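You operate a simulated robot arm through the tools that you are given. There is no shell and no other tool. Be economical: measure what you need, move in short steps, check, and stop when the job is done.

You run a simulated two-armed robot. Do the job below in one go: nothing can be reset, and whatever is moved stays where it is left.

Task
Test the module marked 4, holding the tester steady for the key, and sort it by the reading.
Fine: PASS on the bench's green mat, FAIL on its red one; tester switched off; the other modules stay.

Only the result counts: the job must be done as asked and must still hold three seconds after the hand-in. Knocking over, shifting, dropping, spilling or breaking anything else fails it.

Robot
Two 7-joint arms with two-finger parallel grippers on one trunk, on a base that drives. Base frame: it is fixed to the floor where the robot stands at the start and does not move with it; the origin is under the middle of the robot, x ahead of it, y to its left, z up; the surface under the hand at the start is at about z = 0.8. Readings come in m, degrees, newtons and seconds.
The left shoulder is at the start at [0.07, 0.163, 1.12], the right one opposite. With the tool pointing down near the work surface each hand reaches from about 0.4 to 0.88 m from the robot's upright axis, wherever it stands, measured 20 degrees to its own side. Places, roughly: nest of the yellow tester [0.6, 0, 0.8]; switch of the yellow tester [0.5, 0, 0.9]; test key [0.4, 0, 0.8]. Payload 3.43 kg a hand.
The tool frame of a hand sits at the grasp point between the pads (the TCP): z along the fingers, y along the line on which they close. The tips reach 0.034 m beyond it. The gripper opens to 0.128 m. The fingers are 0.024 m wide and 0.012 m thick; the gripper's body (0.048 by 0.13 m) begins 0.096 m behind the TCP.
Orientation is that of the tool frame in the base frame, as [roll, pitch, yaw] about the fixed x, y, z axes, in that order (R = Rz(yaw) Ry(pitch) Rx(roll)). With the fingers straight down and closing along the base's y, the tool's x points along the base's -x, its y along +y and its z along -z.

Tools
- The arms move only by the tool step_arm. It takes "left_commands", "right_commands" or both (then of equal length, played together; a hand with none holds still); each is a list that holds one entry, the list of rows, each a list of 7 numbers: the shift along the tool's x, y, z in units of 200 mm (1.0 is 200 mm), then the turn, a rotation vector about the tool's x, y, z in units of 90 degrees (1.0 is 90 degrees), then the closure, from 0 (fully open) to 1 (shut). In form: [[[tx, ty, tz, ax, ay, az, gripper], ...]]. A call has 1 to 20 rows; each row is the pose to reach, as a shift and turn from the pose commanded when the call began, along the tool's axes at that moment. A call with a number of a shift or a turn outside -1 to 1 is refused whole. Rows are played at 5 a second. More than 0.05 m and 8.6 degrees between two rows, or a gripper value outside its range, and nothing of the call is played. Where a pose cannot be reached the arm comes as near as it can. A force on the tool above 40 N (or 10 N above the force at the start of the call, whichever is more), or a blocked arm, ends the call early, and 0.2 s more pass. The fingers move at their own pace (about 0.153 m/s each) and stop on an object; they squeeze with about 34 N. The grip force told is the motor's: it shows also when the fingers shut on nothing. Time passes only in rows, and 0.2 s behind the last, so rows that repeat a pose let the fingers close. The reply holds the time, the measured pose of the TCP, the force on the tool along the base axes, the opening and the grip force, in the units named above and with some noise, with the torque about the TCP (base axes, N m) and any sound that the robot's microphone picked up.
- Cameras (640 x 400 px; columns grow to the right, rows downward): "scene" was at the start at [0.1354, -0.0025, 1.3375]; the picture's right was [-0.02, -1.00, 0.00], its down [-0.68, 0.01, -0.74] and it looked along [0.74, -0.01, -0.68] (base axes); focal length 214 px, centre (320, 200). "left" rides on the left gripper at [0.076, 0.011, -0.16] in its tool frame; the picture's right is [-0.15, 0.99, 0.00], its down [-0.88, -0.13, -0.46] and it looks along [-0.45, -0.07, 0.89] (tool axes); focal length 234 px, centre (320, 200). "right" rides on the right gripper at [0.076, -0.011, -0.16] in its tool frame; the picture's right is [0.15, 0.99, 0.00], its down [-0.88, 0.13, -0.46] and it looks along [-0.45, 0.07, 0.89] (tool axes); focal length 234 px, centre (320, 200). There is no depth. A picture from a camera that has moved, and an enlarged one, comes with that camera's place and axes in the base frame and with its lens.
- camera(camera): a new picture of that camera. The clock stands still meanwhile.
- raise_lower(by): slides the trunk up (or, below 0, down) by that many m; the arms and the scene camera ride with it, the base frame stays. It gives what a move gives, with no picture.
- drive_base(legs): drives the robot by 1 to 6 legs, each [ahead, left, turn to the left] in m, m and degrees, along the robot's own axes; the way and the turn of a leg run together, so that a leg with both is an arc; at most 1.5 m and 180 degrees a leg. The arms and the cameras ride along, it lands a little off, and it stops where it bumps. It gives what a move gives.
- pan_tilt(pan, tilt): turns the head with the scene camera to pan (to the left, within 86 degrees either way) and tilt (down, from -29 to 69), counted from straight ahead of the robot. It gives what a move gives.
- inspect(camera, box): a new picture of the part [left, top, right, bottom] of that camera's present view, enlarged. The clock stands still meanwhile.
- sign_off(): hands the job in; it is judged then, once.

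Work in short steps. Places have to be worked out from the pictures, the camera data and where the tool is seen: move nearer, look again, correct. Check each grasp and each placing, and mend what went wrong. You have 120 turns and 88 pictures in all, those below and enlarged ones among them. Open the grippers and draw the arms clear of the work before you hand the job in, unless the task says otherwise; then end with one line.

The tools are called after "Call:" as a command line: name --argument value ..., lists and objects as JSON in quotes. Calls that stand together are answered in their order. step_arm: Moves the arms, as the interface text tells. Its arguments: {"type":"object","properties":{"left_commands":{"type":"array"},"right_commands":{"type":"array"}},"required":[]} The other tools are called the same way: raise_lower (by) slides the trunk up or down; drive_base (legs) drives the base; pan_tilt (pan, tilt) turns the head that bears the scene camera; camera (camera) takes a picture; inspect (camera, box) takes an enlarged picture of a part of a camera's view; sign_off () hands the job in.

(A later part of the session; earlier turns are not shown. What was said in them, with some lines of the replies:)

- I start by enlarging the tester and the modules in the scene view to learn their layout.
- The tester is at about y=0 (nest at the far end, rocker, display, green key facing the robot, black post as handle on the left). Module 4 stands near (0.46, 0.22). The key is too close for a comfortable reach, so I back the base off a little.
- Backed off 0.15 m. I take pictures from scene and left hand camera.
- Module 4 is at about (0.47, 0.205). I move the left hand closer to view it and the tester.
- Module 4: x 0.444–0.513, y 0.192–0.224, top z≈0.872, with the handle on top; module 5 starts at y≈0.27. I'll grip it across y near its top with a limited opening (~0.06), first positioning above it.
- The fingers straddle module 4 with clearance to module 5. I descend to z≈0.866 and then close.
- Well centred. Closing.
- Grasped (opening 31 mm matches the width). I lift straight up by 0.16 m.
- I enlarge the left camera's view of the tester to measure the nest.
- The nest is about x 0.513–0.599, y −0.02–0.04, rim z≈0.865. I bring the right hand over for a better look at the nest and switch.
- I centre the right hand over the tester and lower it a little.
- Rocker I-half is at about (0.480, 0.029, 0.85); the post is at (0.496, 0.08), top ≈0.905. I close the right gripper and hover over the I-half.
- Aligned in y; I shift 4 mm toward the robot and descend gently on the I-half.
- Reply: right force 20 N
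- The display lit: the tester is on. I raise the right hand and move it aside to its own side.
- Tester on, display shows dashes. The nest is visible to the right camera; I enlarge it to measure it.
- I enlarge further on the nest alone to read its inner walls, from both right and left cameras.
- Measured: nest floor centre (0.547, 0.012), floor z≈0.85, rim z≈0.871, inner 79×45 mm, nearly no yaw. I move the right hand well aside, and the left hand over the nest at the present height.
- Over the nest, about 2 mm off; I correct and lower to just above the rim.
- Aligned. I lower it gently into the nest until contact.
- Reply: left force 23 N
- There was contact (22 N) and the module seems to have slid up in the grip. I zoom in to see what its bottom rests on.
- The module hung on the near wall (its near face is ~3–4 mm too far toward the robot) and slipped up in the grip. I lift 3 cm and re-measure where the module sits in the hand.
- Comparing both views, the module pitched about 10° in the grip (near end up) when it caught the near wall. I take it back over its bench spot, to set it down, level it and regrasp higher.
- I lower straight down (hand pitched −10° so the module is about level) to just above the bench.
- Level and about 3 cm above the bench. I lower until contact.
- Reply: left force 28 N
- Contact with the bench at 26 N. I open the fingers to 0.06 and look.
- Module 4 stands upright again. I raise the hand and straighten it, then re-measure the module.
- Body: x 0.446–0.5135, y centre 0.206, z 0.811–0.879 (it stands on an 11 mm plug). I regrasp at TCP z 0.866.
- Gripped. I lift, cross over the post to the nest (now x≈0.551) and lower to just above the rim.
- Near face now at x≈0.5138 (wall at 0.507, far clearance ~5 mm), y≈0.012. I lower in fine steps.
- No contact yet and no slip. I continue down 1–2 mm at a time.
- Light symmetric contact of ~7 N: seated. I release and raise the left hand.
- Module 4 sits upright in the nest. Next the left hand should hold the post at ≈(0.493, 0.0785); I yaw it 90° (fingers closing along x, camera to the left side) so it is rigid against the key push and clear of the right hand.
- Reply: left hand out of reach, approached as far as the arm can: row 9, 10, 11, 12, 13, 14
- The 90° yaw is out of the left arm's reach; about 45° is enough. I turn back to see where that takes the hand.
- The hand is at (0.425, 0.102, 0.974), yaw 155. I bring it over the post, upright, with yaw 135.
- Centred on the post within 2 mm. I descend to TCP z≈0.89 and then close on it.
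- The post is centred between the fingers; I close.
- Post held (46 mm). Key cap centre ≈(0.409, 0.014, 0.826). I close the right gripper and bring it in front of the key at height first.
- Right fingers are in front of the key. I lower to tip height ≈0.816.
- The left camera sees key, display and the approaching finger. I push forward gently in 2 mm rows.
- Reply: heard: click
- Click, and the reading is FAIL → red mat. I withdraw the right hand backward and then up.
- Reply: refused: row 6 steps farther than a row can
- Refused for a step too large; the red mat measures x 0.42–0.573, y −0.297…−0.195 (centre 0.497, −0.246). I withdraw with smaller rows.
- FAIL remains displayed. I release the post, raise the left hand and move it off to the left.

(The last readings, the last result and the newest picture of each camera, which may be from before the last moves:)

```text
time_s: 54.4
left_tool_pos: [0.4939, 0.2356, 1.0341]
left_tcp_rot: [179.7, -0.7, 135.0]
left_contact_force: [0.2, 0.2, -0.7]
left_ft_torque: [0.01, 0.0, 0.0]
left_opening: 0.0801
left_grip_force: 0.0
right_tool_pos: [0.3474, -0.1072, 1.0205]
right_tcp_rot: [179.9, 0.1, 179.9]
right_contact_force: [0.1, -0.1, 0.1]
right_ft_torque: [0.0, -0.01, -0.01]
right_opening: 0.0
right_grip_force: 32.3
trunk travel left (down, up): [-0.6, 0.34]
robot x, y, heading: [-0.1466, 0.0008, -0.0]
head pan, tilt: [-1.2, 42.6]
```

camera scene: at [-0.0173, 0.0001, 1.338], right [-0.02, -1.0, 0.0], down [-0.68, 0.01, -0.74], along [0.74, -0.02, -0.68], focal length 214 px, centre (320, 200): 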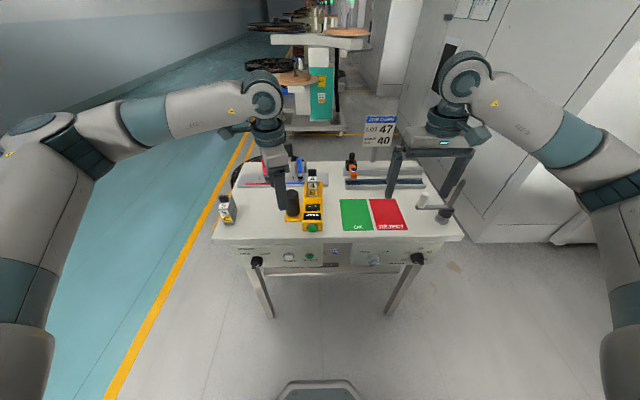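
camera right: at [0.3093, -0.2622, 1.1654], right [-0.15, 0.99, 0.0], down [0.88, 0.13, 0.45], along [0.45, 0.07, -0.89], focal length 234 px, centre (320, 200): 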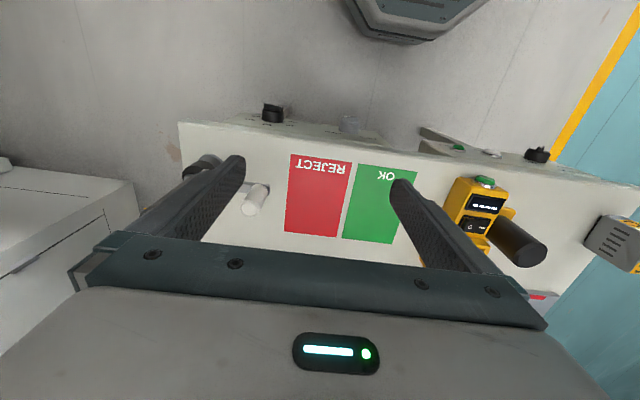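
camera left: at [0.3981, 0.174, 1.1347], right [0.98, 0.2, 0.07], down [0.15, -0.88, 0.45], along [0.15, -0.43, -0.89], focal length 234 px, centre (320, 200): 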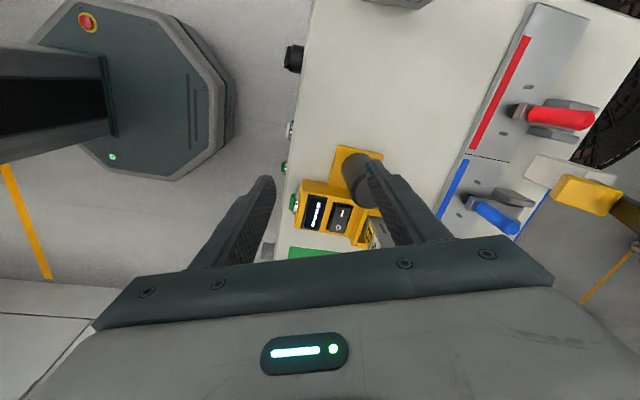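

Now the right hand goes over the O-half of the rocker at about (0.476, −0.003).

Call:
step_arm --right_commands '[[[-0.16, 0.13, 0, 0, 0, 0, 1], [-0.32, 0.26, 0, 0, 0, 0, 1], [-0.48, 0.39, 0, 0, 0, 0, 1], [-0.643, 0.52, 0, 0, 0, 0, 1], [-0.643, 0.52, 0.2, 0, 0, 0, 1], [-0.643, 0.52, 0.4, 0, 0, 0, 1], [-0.643, 0.52, 0.48, 0, 0, 0, 1], [-0.643, 0.52, 0.48, 0, 0, 0, 1]]]'

Call:
inspect --camera "right" --box '[240, 80, 400, 240]'

```text
time_s: 56.2
left_tool_pos: [0.4943, 0.2354, 1.0327]
left_tcp_rot: [179.7, -0.7, 135.1]
left_contact_force: [0.2, -1.0, -0.1]
left_ft_torque: [-0.01, -0.02, -0.03]
left_opening: 0.0801
left_grip_force: 0.0
right_tool_pos: [0.4762, -0.0043, 0.9238]
right_tcp_rot: [-179.9, 0.0, 179.9]
right_contact_force: [-0.7, 0.1, 0.0]
right_ft_torque: [-0.01, 0.0, -0.01]
right_opening: 0.0
right_grip_force: 33.1
trunk travel left (down, up): [-0.6, 0.34]
robot x, y, heading: [-0.1496, 0.0006, -0.1]
head pan, tilt: [-1.2, 42.6]
```

```text
2.50 times, centred on (320, 160) of right
camera zoom: at [0.4002, -0.0141, 1.0831], right [-0.15, 0.99, 0.0], down [0.88, 0.13, 0.46], along [0.45, 0.07, -0.89], focal length 585 px, centre (320, 300)
```

zoom: 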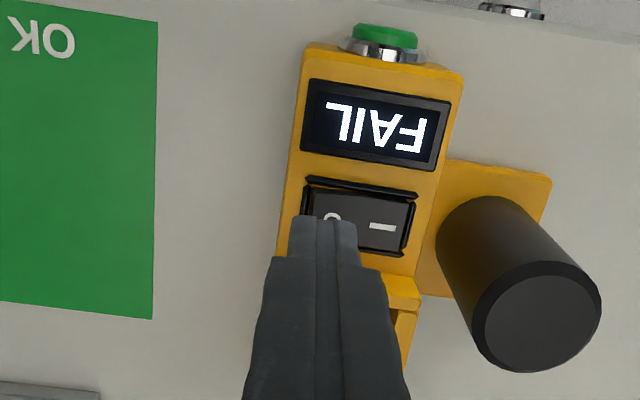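

Over the O-half. I press down as before.

Call:
step_arm --right_commands '[[[0, 0.01, 0.05, 0, 0, 0, 1], [0, 0.01, 0.1, 0, 0, 0, 1], [0, 0.01, 0.13, 0, 0, 0, 1], [0, 0.01, 0.15, 0, 0, 0, 1], [0, 0.01, 0.165, 0, 0, 0, 1], [0, 0.01, 0.18, 0, 0, 0, 1], [0, 0.01, 0.195, 0, 0, 0, 1]]]'

Call:
inspect --camera "right" --box '[240, 80, 400, 240]'

```text
time_s: 57.8
left_tool_pos: [0.4941, 0.2364, 1.0346]
left_tcp_rot: [179.7, -0.6, 134.9]
left_contact_force: [-0.3, 0.5, -0.3]
left_ft_torque: [0.03, 0.03, -0.01]
left_opening: 0.0799
left_grip_force: 0.2
right_tool_pos: [0.4755, -0.0018, 0.8869]
right_tcp_rot: [179.9, 0.2, 179.9]
right_contact_force: [1.0, -2.2, 19.6]
right_ft_torque: [0.14, -0.15, -0.05]
right_opening: 0.0002
right_grip_force: 32.9
trunk travel left (down, up): [-0.6, 0.34]
robot x, y, heading: [-0.1503, -0.002, 0.2]
head pan, tilt: [-1.2, 42.6]
```

```text
2.50 times, centred on (320, 160) of right
camera zoom: at [0.3989, -0.0128, 1.0467], right [-0.14, 0.99, 0.0], down [0.88, 0.13, 0.46], along [0.45, 0.07, -0.89], focal length 585 px, centre (320, 300)
```

zoom: 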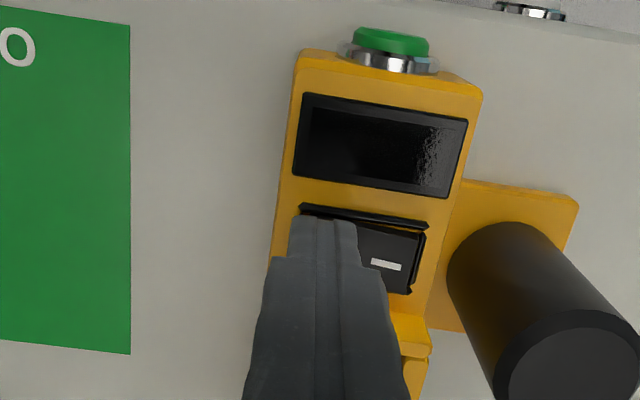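

Display dark: tester is off. I raise the hand, open to 0.06 and move over the module in the nest.

Call:
step_arm --right_commands '[[[0, 0, -0.2, 0, 0, 0, 1], [0, 0, -0.4, 0, 0, 0, 1], [0, 0, -0.61, 0, 0, 0, 0.53], [-0.18, 0.035, -0.61, 0, 0, 0, 0.53], [-0.3625, 0.069, -0.61, 0, 0, 0, 0.53], [-0.3625, 0.069, -0.61, 0, 0, 0, 0.53], [-0.3625, 0.069, -0.61, 0, 0, 0, 0.53]]]'

Call:
inspect --camera "right" --box '[230, 80, 410, 240]'

```text
time_s: 59.4
left_tool_pos: [0.4951, 0.2372, 1.0334]
left_tcp_rot: [179.7, -0.7, 135.1]
left_contact_force: [-0.6, -0.1, 0.5]
left_ft_torque: [0.01, -0.01, -0.03]
left_opening: 0.0802
left_grip_force: 0.0
right_tool_pos: [0.548, 0.0112, 1.0065]
right_tcp_rot: [180.0, 0.0, 179.9]
right_contact_force: [0.3, 0.4, -0.8]
right_ft_torque: [-0.01, 0.03, 0.0]
right_opening: 0.0602
right_grip_force: 0.0
trunk travel left (down, up): [-0.6, 0.34]
robot x, y, heading: [-0.1528, 0.0023, 0.0]
head pan, tilt: [-1.2, 42.6]
```

```text
2.50 times, centred on (320, 160) of right
camera zoom: at [0.4722, 0.001, 1.1659], right [-0.15, 0.99, 0.0], down [0.88, 0.13, 0.45], along [0.45, 0.07, -0.89], focal length 585 px, centre (320, 300)
```

zoom: 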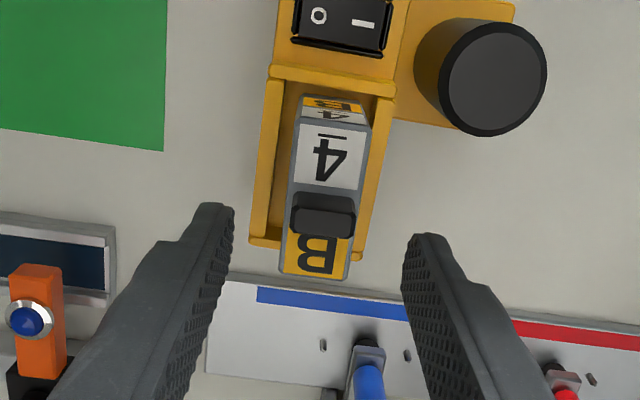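

Centred within 2 mm. I descend and grip at the same height as before.

Call:
step_arm --right_commands '[[[0, 0.006, 0.15, 0, 0, 0, 0.53], [0, 0.006, 0.3, 0, 0, 0, 0.53], [0, 0.006, 0.4, 0, 0, 0, 0.53], [0, 0.006, 0.47, 0, 0, 0, 0.53], [0, 0.006, 0.47, 0, 0, 0, 0.53], [0, 0.006, 0.47, 0, 0, 0, 1], [0, 0.006, 0.47, 0, 0, 0, 1], [0, 0.006, 0.47, 0, 0, 0, 1], [0, 0.006, 0.47, 0, 0, 0, 1]]]'

```text
time_s: 61.4
left_tool_pos: [0.4948, 0.2356, 1.033]
left_tcp_rot: [179.8, -0.6, 135.1]
left_contact_force: [-0.6, 0.8, -0.4]
left_ft_torque: [-0.01, 0.01, 0.02]
left_opening: 0.0798
left_grip_force: 0.1
right_tool_pos: [0.5474, 0.014, 0.912]
right_tcp_rot: [180.0, 0.0, 179.9]
right_contact_force: [-0.6, -1.0, -0.5]
right_ft_torque: [-0.02, -0.04, 0.02]
right_opening: 0.0319
right_grip_force: 33.6
trunk travel left (down, up): [-0.6, 0.34]
robot x, y, heading: [-0.1477, -0.0006, -0.3]
head pan, tilt: [-1.2, 42.6]
```

Gripped (32 mm). I lift straight up and carry it toward the red mat.

Call:
step_arm --right_commands '[[[0, 0, -0.1, 0, 0, 0, 1], [0, 0, -0.3, 0, 0, 0, 1], [0, 0, -0.5, 0, 0, 0, 1], [0.06, -0.2, -0.5, 0, 0, 0, 1], [0.12, -0.4, -0.5, 0, 0, 0, 1], [0.18, -0.6, -0.5, 0, 0, 0, 1], [0.22, -0.8, -0.5, 0, 0, 0, 1], [0.25, -1.0, -0.5, 0, 0, 0, 1], [0.25, -1.0, -0.5, 0, 0, 0, 1]]]'

Call:
step_arm --right_commands '[[[0, -0.15, 0, 0, 0, 0, 1], [0, -0.3, 0, 0, 0, 0, 1], [0, -0.3, 0.2, 0, 0, 0, 1], [0, -0.3, 0.4, 0, 0, 0, 1], [0, -0.3, 0.55, 0, 0, 0, 1], [0, -0.3, 0.62, 0, 0, 0, 1], [0, -0.3, 0.62, 0, 0, 0, 1]]]'

Call:
inspect --camera "scene" --box '[270, 150, 450, 250]'

```text
time_s: 63.4
left_tool_pos: [0.4949, 0.2387, 1.0331]
left_tcp_rot: [179.8, -0.6, 135.2]
left_contact_force: [1.1, 0.1, -1.2]
left_ft_torque: [-0.04, 0.0, 0.01]
left_opening: 0.0801
left_grip_force: 0.1
right_tool_pos: [0.4985, -0.1855, 1.0121]
right_tcp_rot: [180.0, 0.0, 179.9]
right_contact_force: [-0.6, 0.1, -1.3]
right_ft_torque: [-0.04, 0.03, 0.0]
right_opening: 0.0317
right_grip_force: 33.4
trunk travel left (down, up): [-0.6, 0.34]
robot x, y, heading: [-0.1524, 0.0006, -0.3]
head pan, tilt: [-1.2, 42.6]
```

```text
time_s: 65.0
left_tool_pos: [0.4945, 0.2361, 1.0332]
left_tcp_rot: [179.7, -0.6, 135.1]
left_contact_force: [0.5, -0.7, -0.7]
left_ft_torque: [0.0, 0.01, 0.01]
left_opening: 0.08
left_grip_force: 0.0
right_tool_pos: [0.4987, -0.2458, 0.8874]
right_tcp_rot: [180.0, 0.0, 179.9]
right_contact_force: [0.9, -0.3, -1.4]
right_ft_torque: [0.0, 0.0, 0.02]
right_opening: 0.0315
right_grip_force: 34.0
trunk travel left (down, up): [-0.6, 0.34]
robot x, y, heading: [-0.15, 0.0006, -0.3]
head pan, tilt: [-1.2, 42.6]
```

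```text
3.56 times, centred on (360, 200) of scene
camera zoom: at [-0.0142, -0.0025, 1.3375], right [-0.02, -1.0, 0.0], down [-0.68, 0.01, -0.74], along [0.74, -0.02, -0.68], focal length 763 px, centre (178, 200)
```

zoom: 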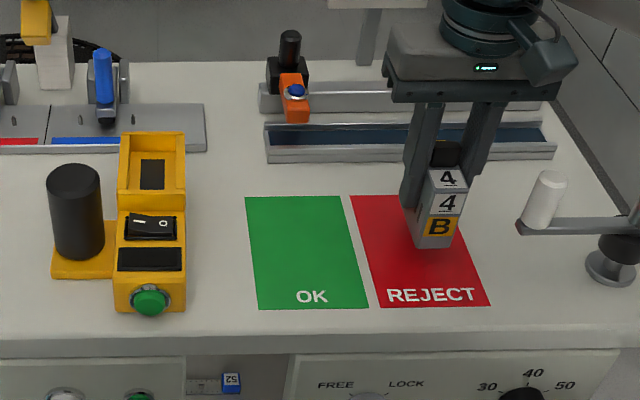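

Above the red mat; the tester is off and unmoved. I lower until light contact.

Call:
step_arm --right_commands '[[[0, 0, 0.06, 0, 0, 0, 1], [0, 0, 0.09, 0, 0, 0, 1], [0, 0, 0.1, 0, 0, 0, 1], [0, 0, 0.11, 0, 0, 0, 1]]]'

```text
time_s: 66.0
left_tool_pos: [0.494, 0.2356, 1.0337]
left_tcp_rot: [179.7, -0.6, 135.2]
left_contact_force: [-0.2, 0.3, 0.2]
left_ft_torque: [-0.04, -0.01, 0.05]
left_opening: 0.0799
left_grip_force: 0.1
right_tool_pos: [0.4981, -0.2468, 0.8675]
right_tcp_rot: [-179.9, 0.0, 180.0]
right_contact_force: [0.3, -0.9, 3.1]
right_ft_torque: [-0.02, 0.14, 0.05]
right_opening: 0.0315
right_grip_force: 34.5
trunk travel left (down, up): [-0.6, 0.34]
robot x, y, heading: [-0.1511, 0.002, -0.1]
head pan, tilt: [-1.2, 42.6]
```

Light contact (~4.5 N). I release, raise the hand, draw it aside, and check.

Call:
step_arm --right_commands '[[[0, 0, 0.004, 0, 0, 0, 1], [0, 0, 0.004, 0, 0, 0, 0.5], [0, 0, 0.004, 0, 0, 0, 0.5], [0, 0, -0.1, 0, 0, 0, 0.5], [0, 0, -0.3, 0, 0, 0, 0.5], [0, 0, -0.5, 0, 0, 0, 0.5], [0, 0, -0.7, 0, 0, 0, 0.5], [0.2, 0, -0.8, 0, 0, 0, 0.2], [0.4, -0.1, -0.8, 0, 0, 0, 0], [0.55, -0.2, -0.8, 0, 0, 0, 0], [0.55, -0.2, -0.8, 0, 0, 0, 0]]]'

Call:
camera --camera "scene"

Call:
inspect --camera "scene" --box '[270, 150, 450, 250]'

```text
time_s: 68.4
left_tool_pos: [0.4962, 0.237, 1.0332]
left_tcp_rot: [179.8, -0.6, 135.0]
left_contact_force: [0.5, 0.1, -0.2]
left_ft_torque: [-0.01, 0.03, -0.02]
left_opening: 0.0798
left_grip_force: 0.0
right_tool_pos: [0.3886, -0.2854, 1.0251]
right_tcp_rot: [180.0, -0.2, 179.9]
right_contact_force: [-0.1, -0.3, -0.4]
right_ft_torque: [-0.05, 0.03, 0.03]
right_opening: 0.1282
right_grip_force: 0.1
trunk travel left (down, up): [-0.6, 0.34]
robot x, y, heading: [-0.1468, 0.003, -0.0]
head pan, tilt: [-1.2, 42.6]
```

```text
20 pictures are left
camera scene: at [-0.0135, -0.0019, 1.3374], right [-0.02, -1.0, 0.0], down [-0.68, 0.01, -0.74], along [0.74, -0.02, -0.68], focal length 214 px, centre (320, 200)
```

scene: 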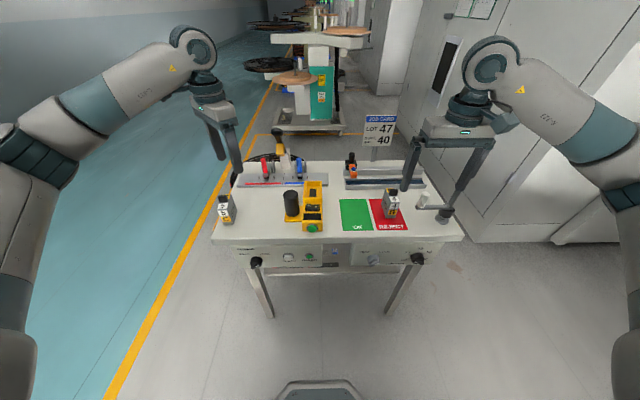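

```text
3.56 times, centred on (360, 200) of scene
camera zoom: at [-0.0135, -0.0019, 1.3374], right [-0.02, -1.0, 0.0], down [-0.68, 0.01, -0.74], along [0.74, -0.02, -0.68], focal length 763 px, centre (178, 200)
```

zoom: 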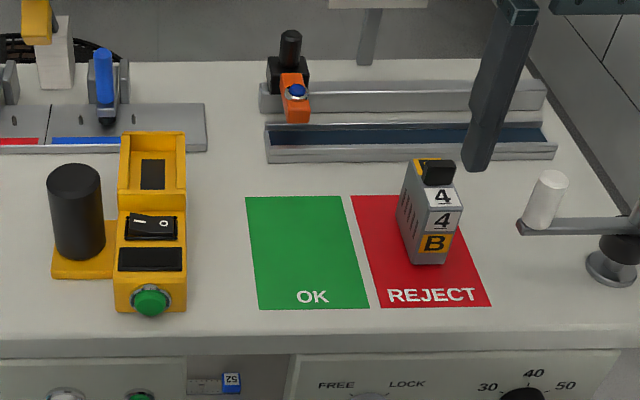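

Module 4 stands fully on the red mat, the tester is off, and module 5 has not moved. I raise both hands clear and open them.

Call:
step_arm --left_commands '[[[0, 0, -0.2, 0, 0, 0, 0.2], [0, 0, -0.4, 0, 0, 0, 0], [0, 0, -0.6, 0, 0, 0, 0], [0, 0, -0.6, 0, 0, 0, 0]]]' --right_commands '[[[0, 0, -0.2, 0, 0, 0, 0], [0, 0, -0.4, 0, 0, 0, 0], [0, 0, -0.6, 0, 0, 0, 0], [0, 0, -0.6, 0, 0, 0, 0]]]'

Call:
inspect --camera "scene" --box '[200, 140, 460, 270]'

```text
time_s: 69.4
left_tool_pos: [0.4867, 0.2309, 1.1498]
left_tcp_rot: [179.9, -0.5, 135.2]
left_contact_force: [0.4, -0.3, -0.1]
left_ft_torque: [0.02, 0.03, -0.01]
left_opening: 0.1283
left_grip_force: 0.0
left hand out of reach, approached as far as the arm can: row 3, 4
right_tool_pos: [0.3901, -0.2875, 1.1454]
right_tcp_rot: [180.0, -0.1, 179.9]
right_contact_force: [-0.4, 0.0, 0.7]
right_ft_torque: [0.04, 0.05, 0.04]
right_opening: 0.1281
right_grip_force: 0.1
trunk travel left (down, up): [-0.6, 0.34]
robot x, y, heading: [-0.149, -0.0006, -0.1]
head pan, tilt: [-1.2, 42.6]
```

```text
2.46 times, centred on (330, 205) of scene
camera zoom: at [-0.0129, -0.0025, 1.3373], right [-0.02, -1.0, 0.0], down [-0.68, 0.01, -0.74], along [0.73, -0.02, -0.68], focal length 528 px, centre (295, 188)
```

zoom: 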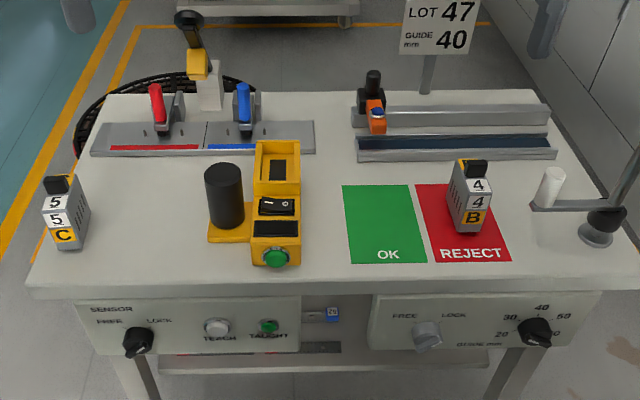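

Everything is in place and both hands are open and clear, so I hand the job in.

Call:
sign_off

```text
The job is handed in.
```

Module 4 read FAIL and now stands on the red mat; the tester is switched off, and module 5 was not touched.
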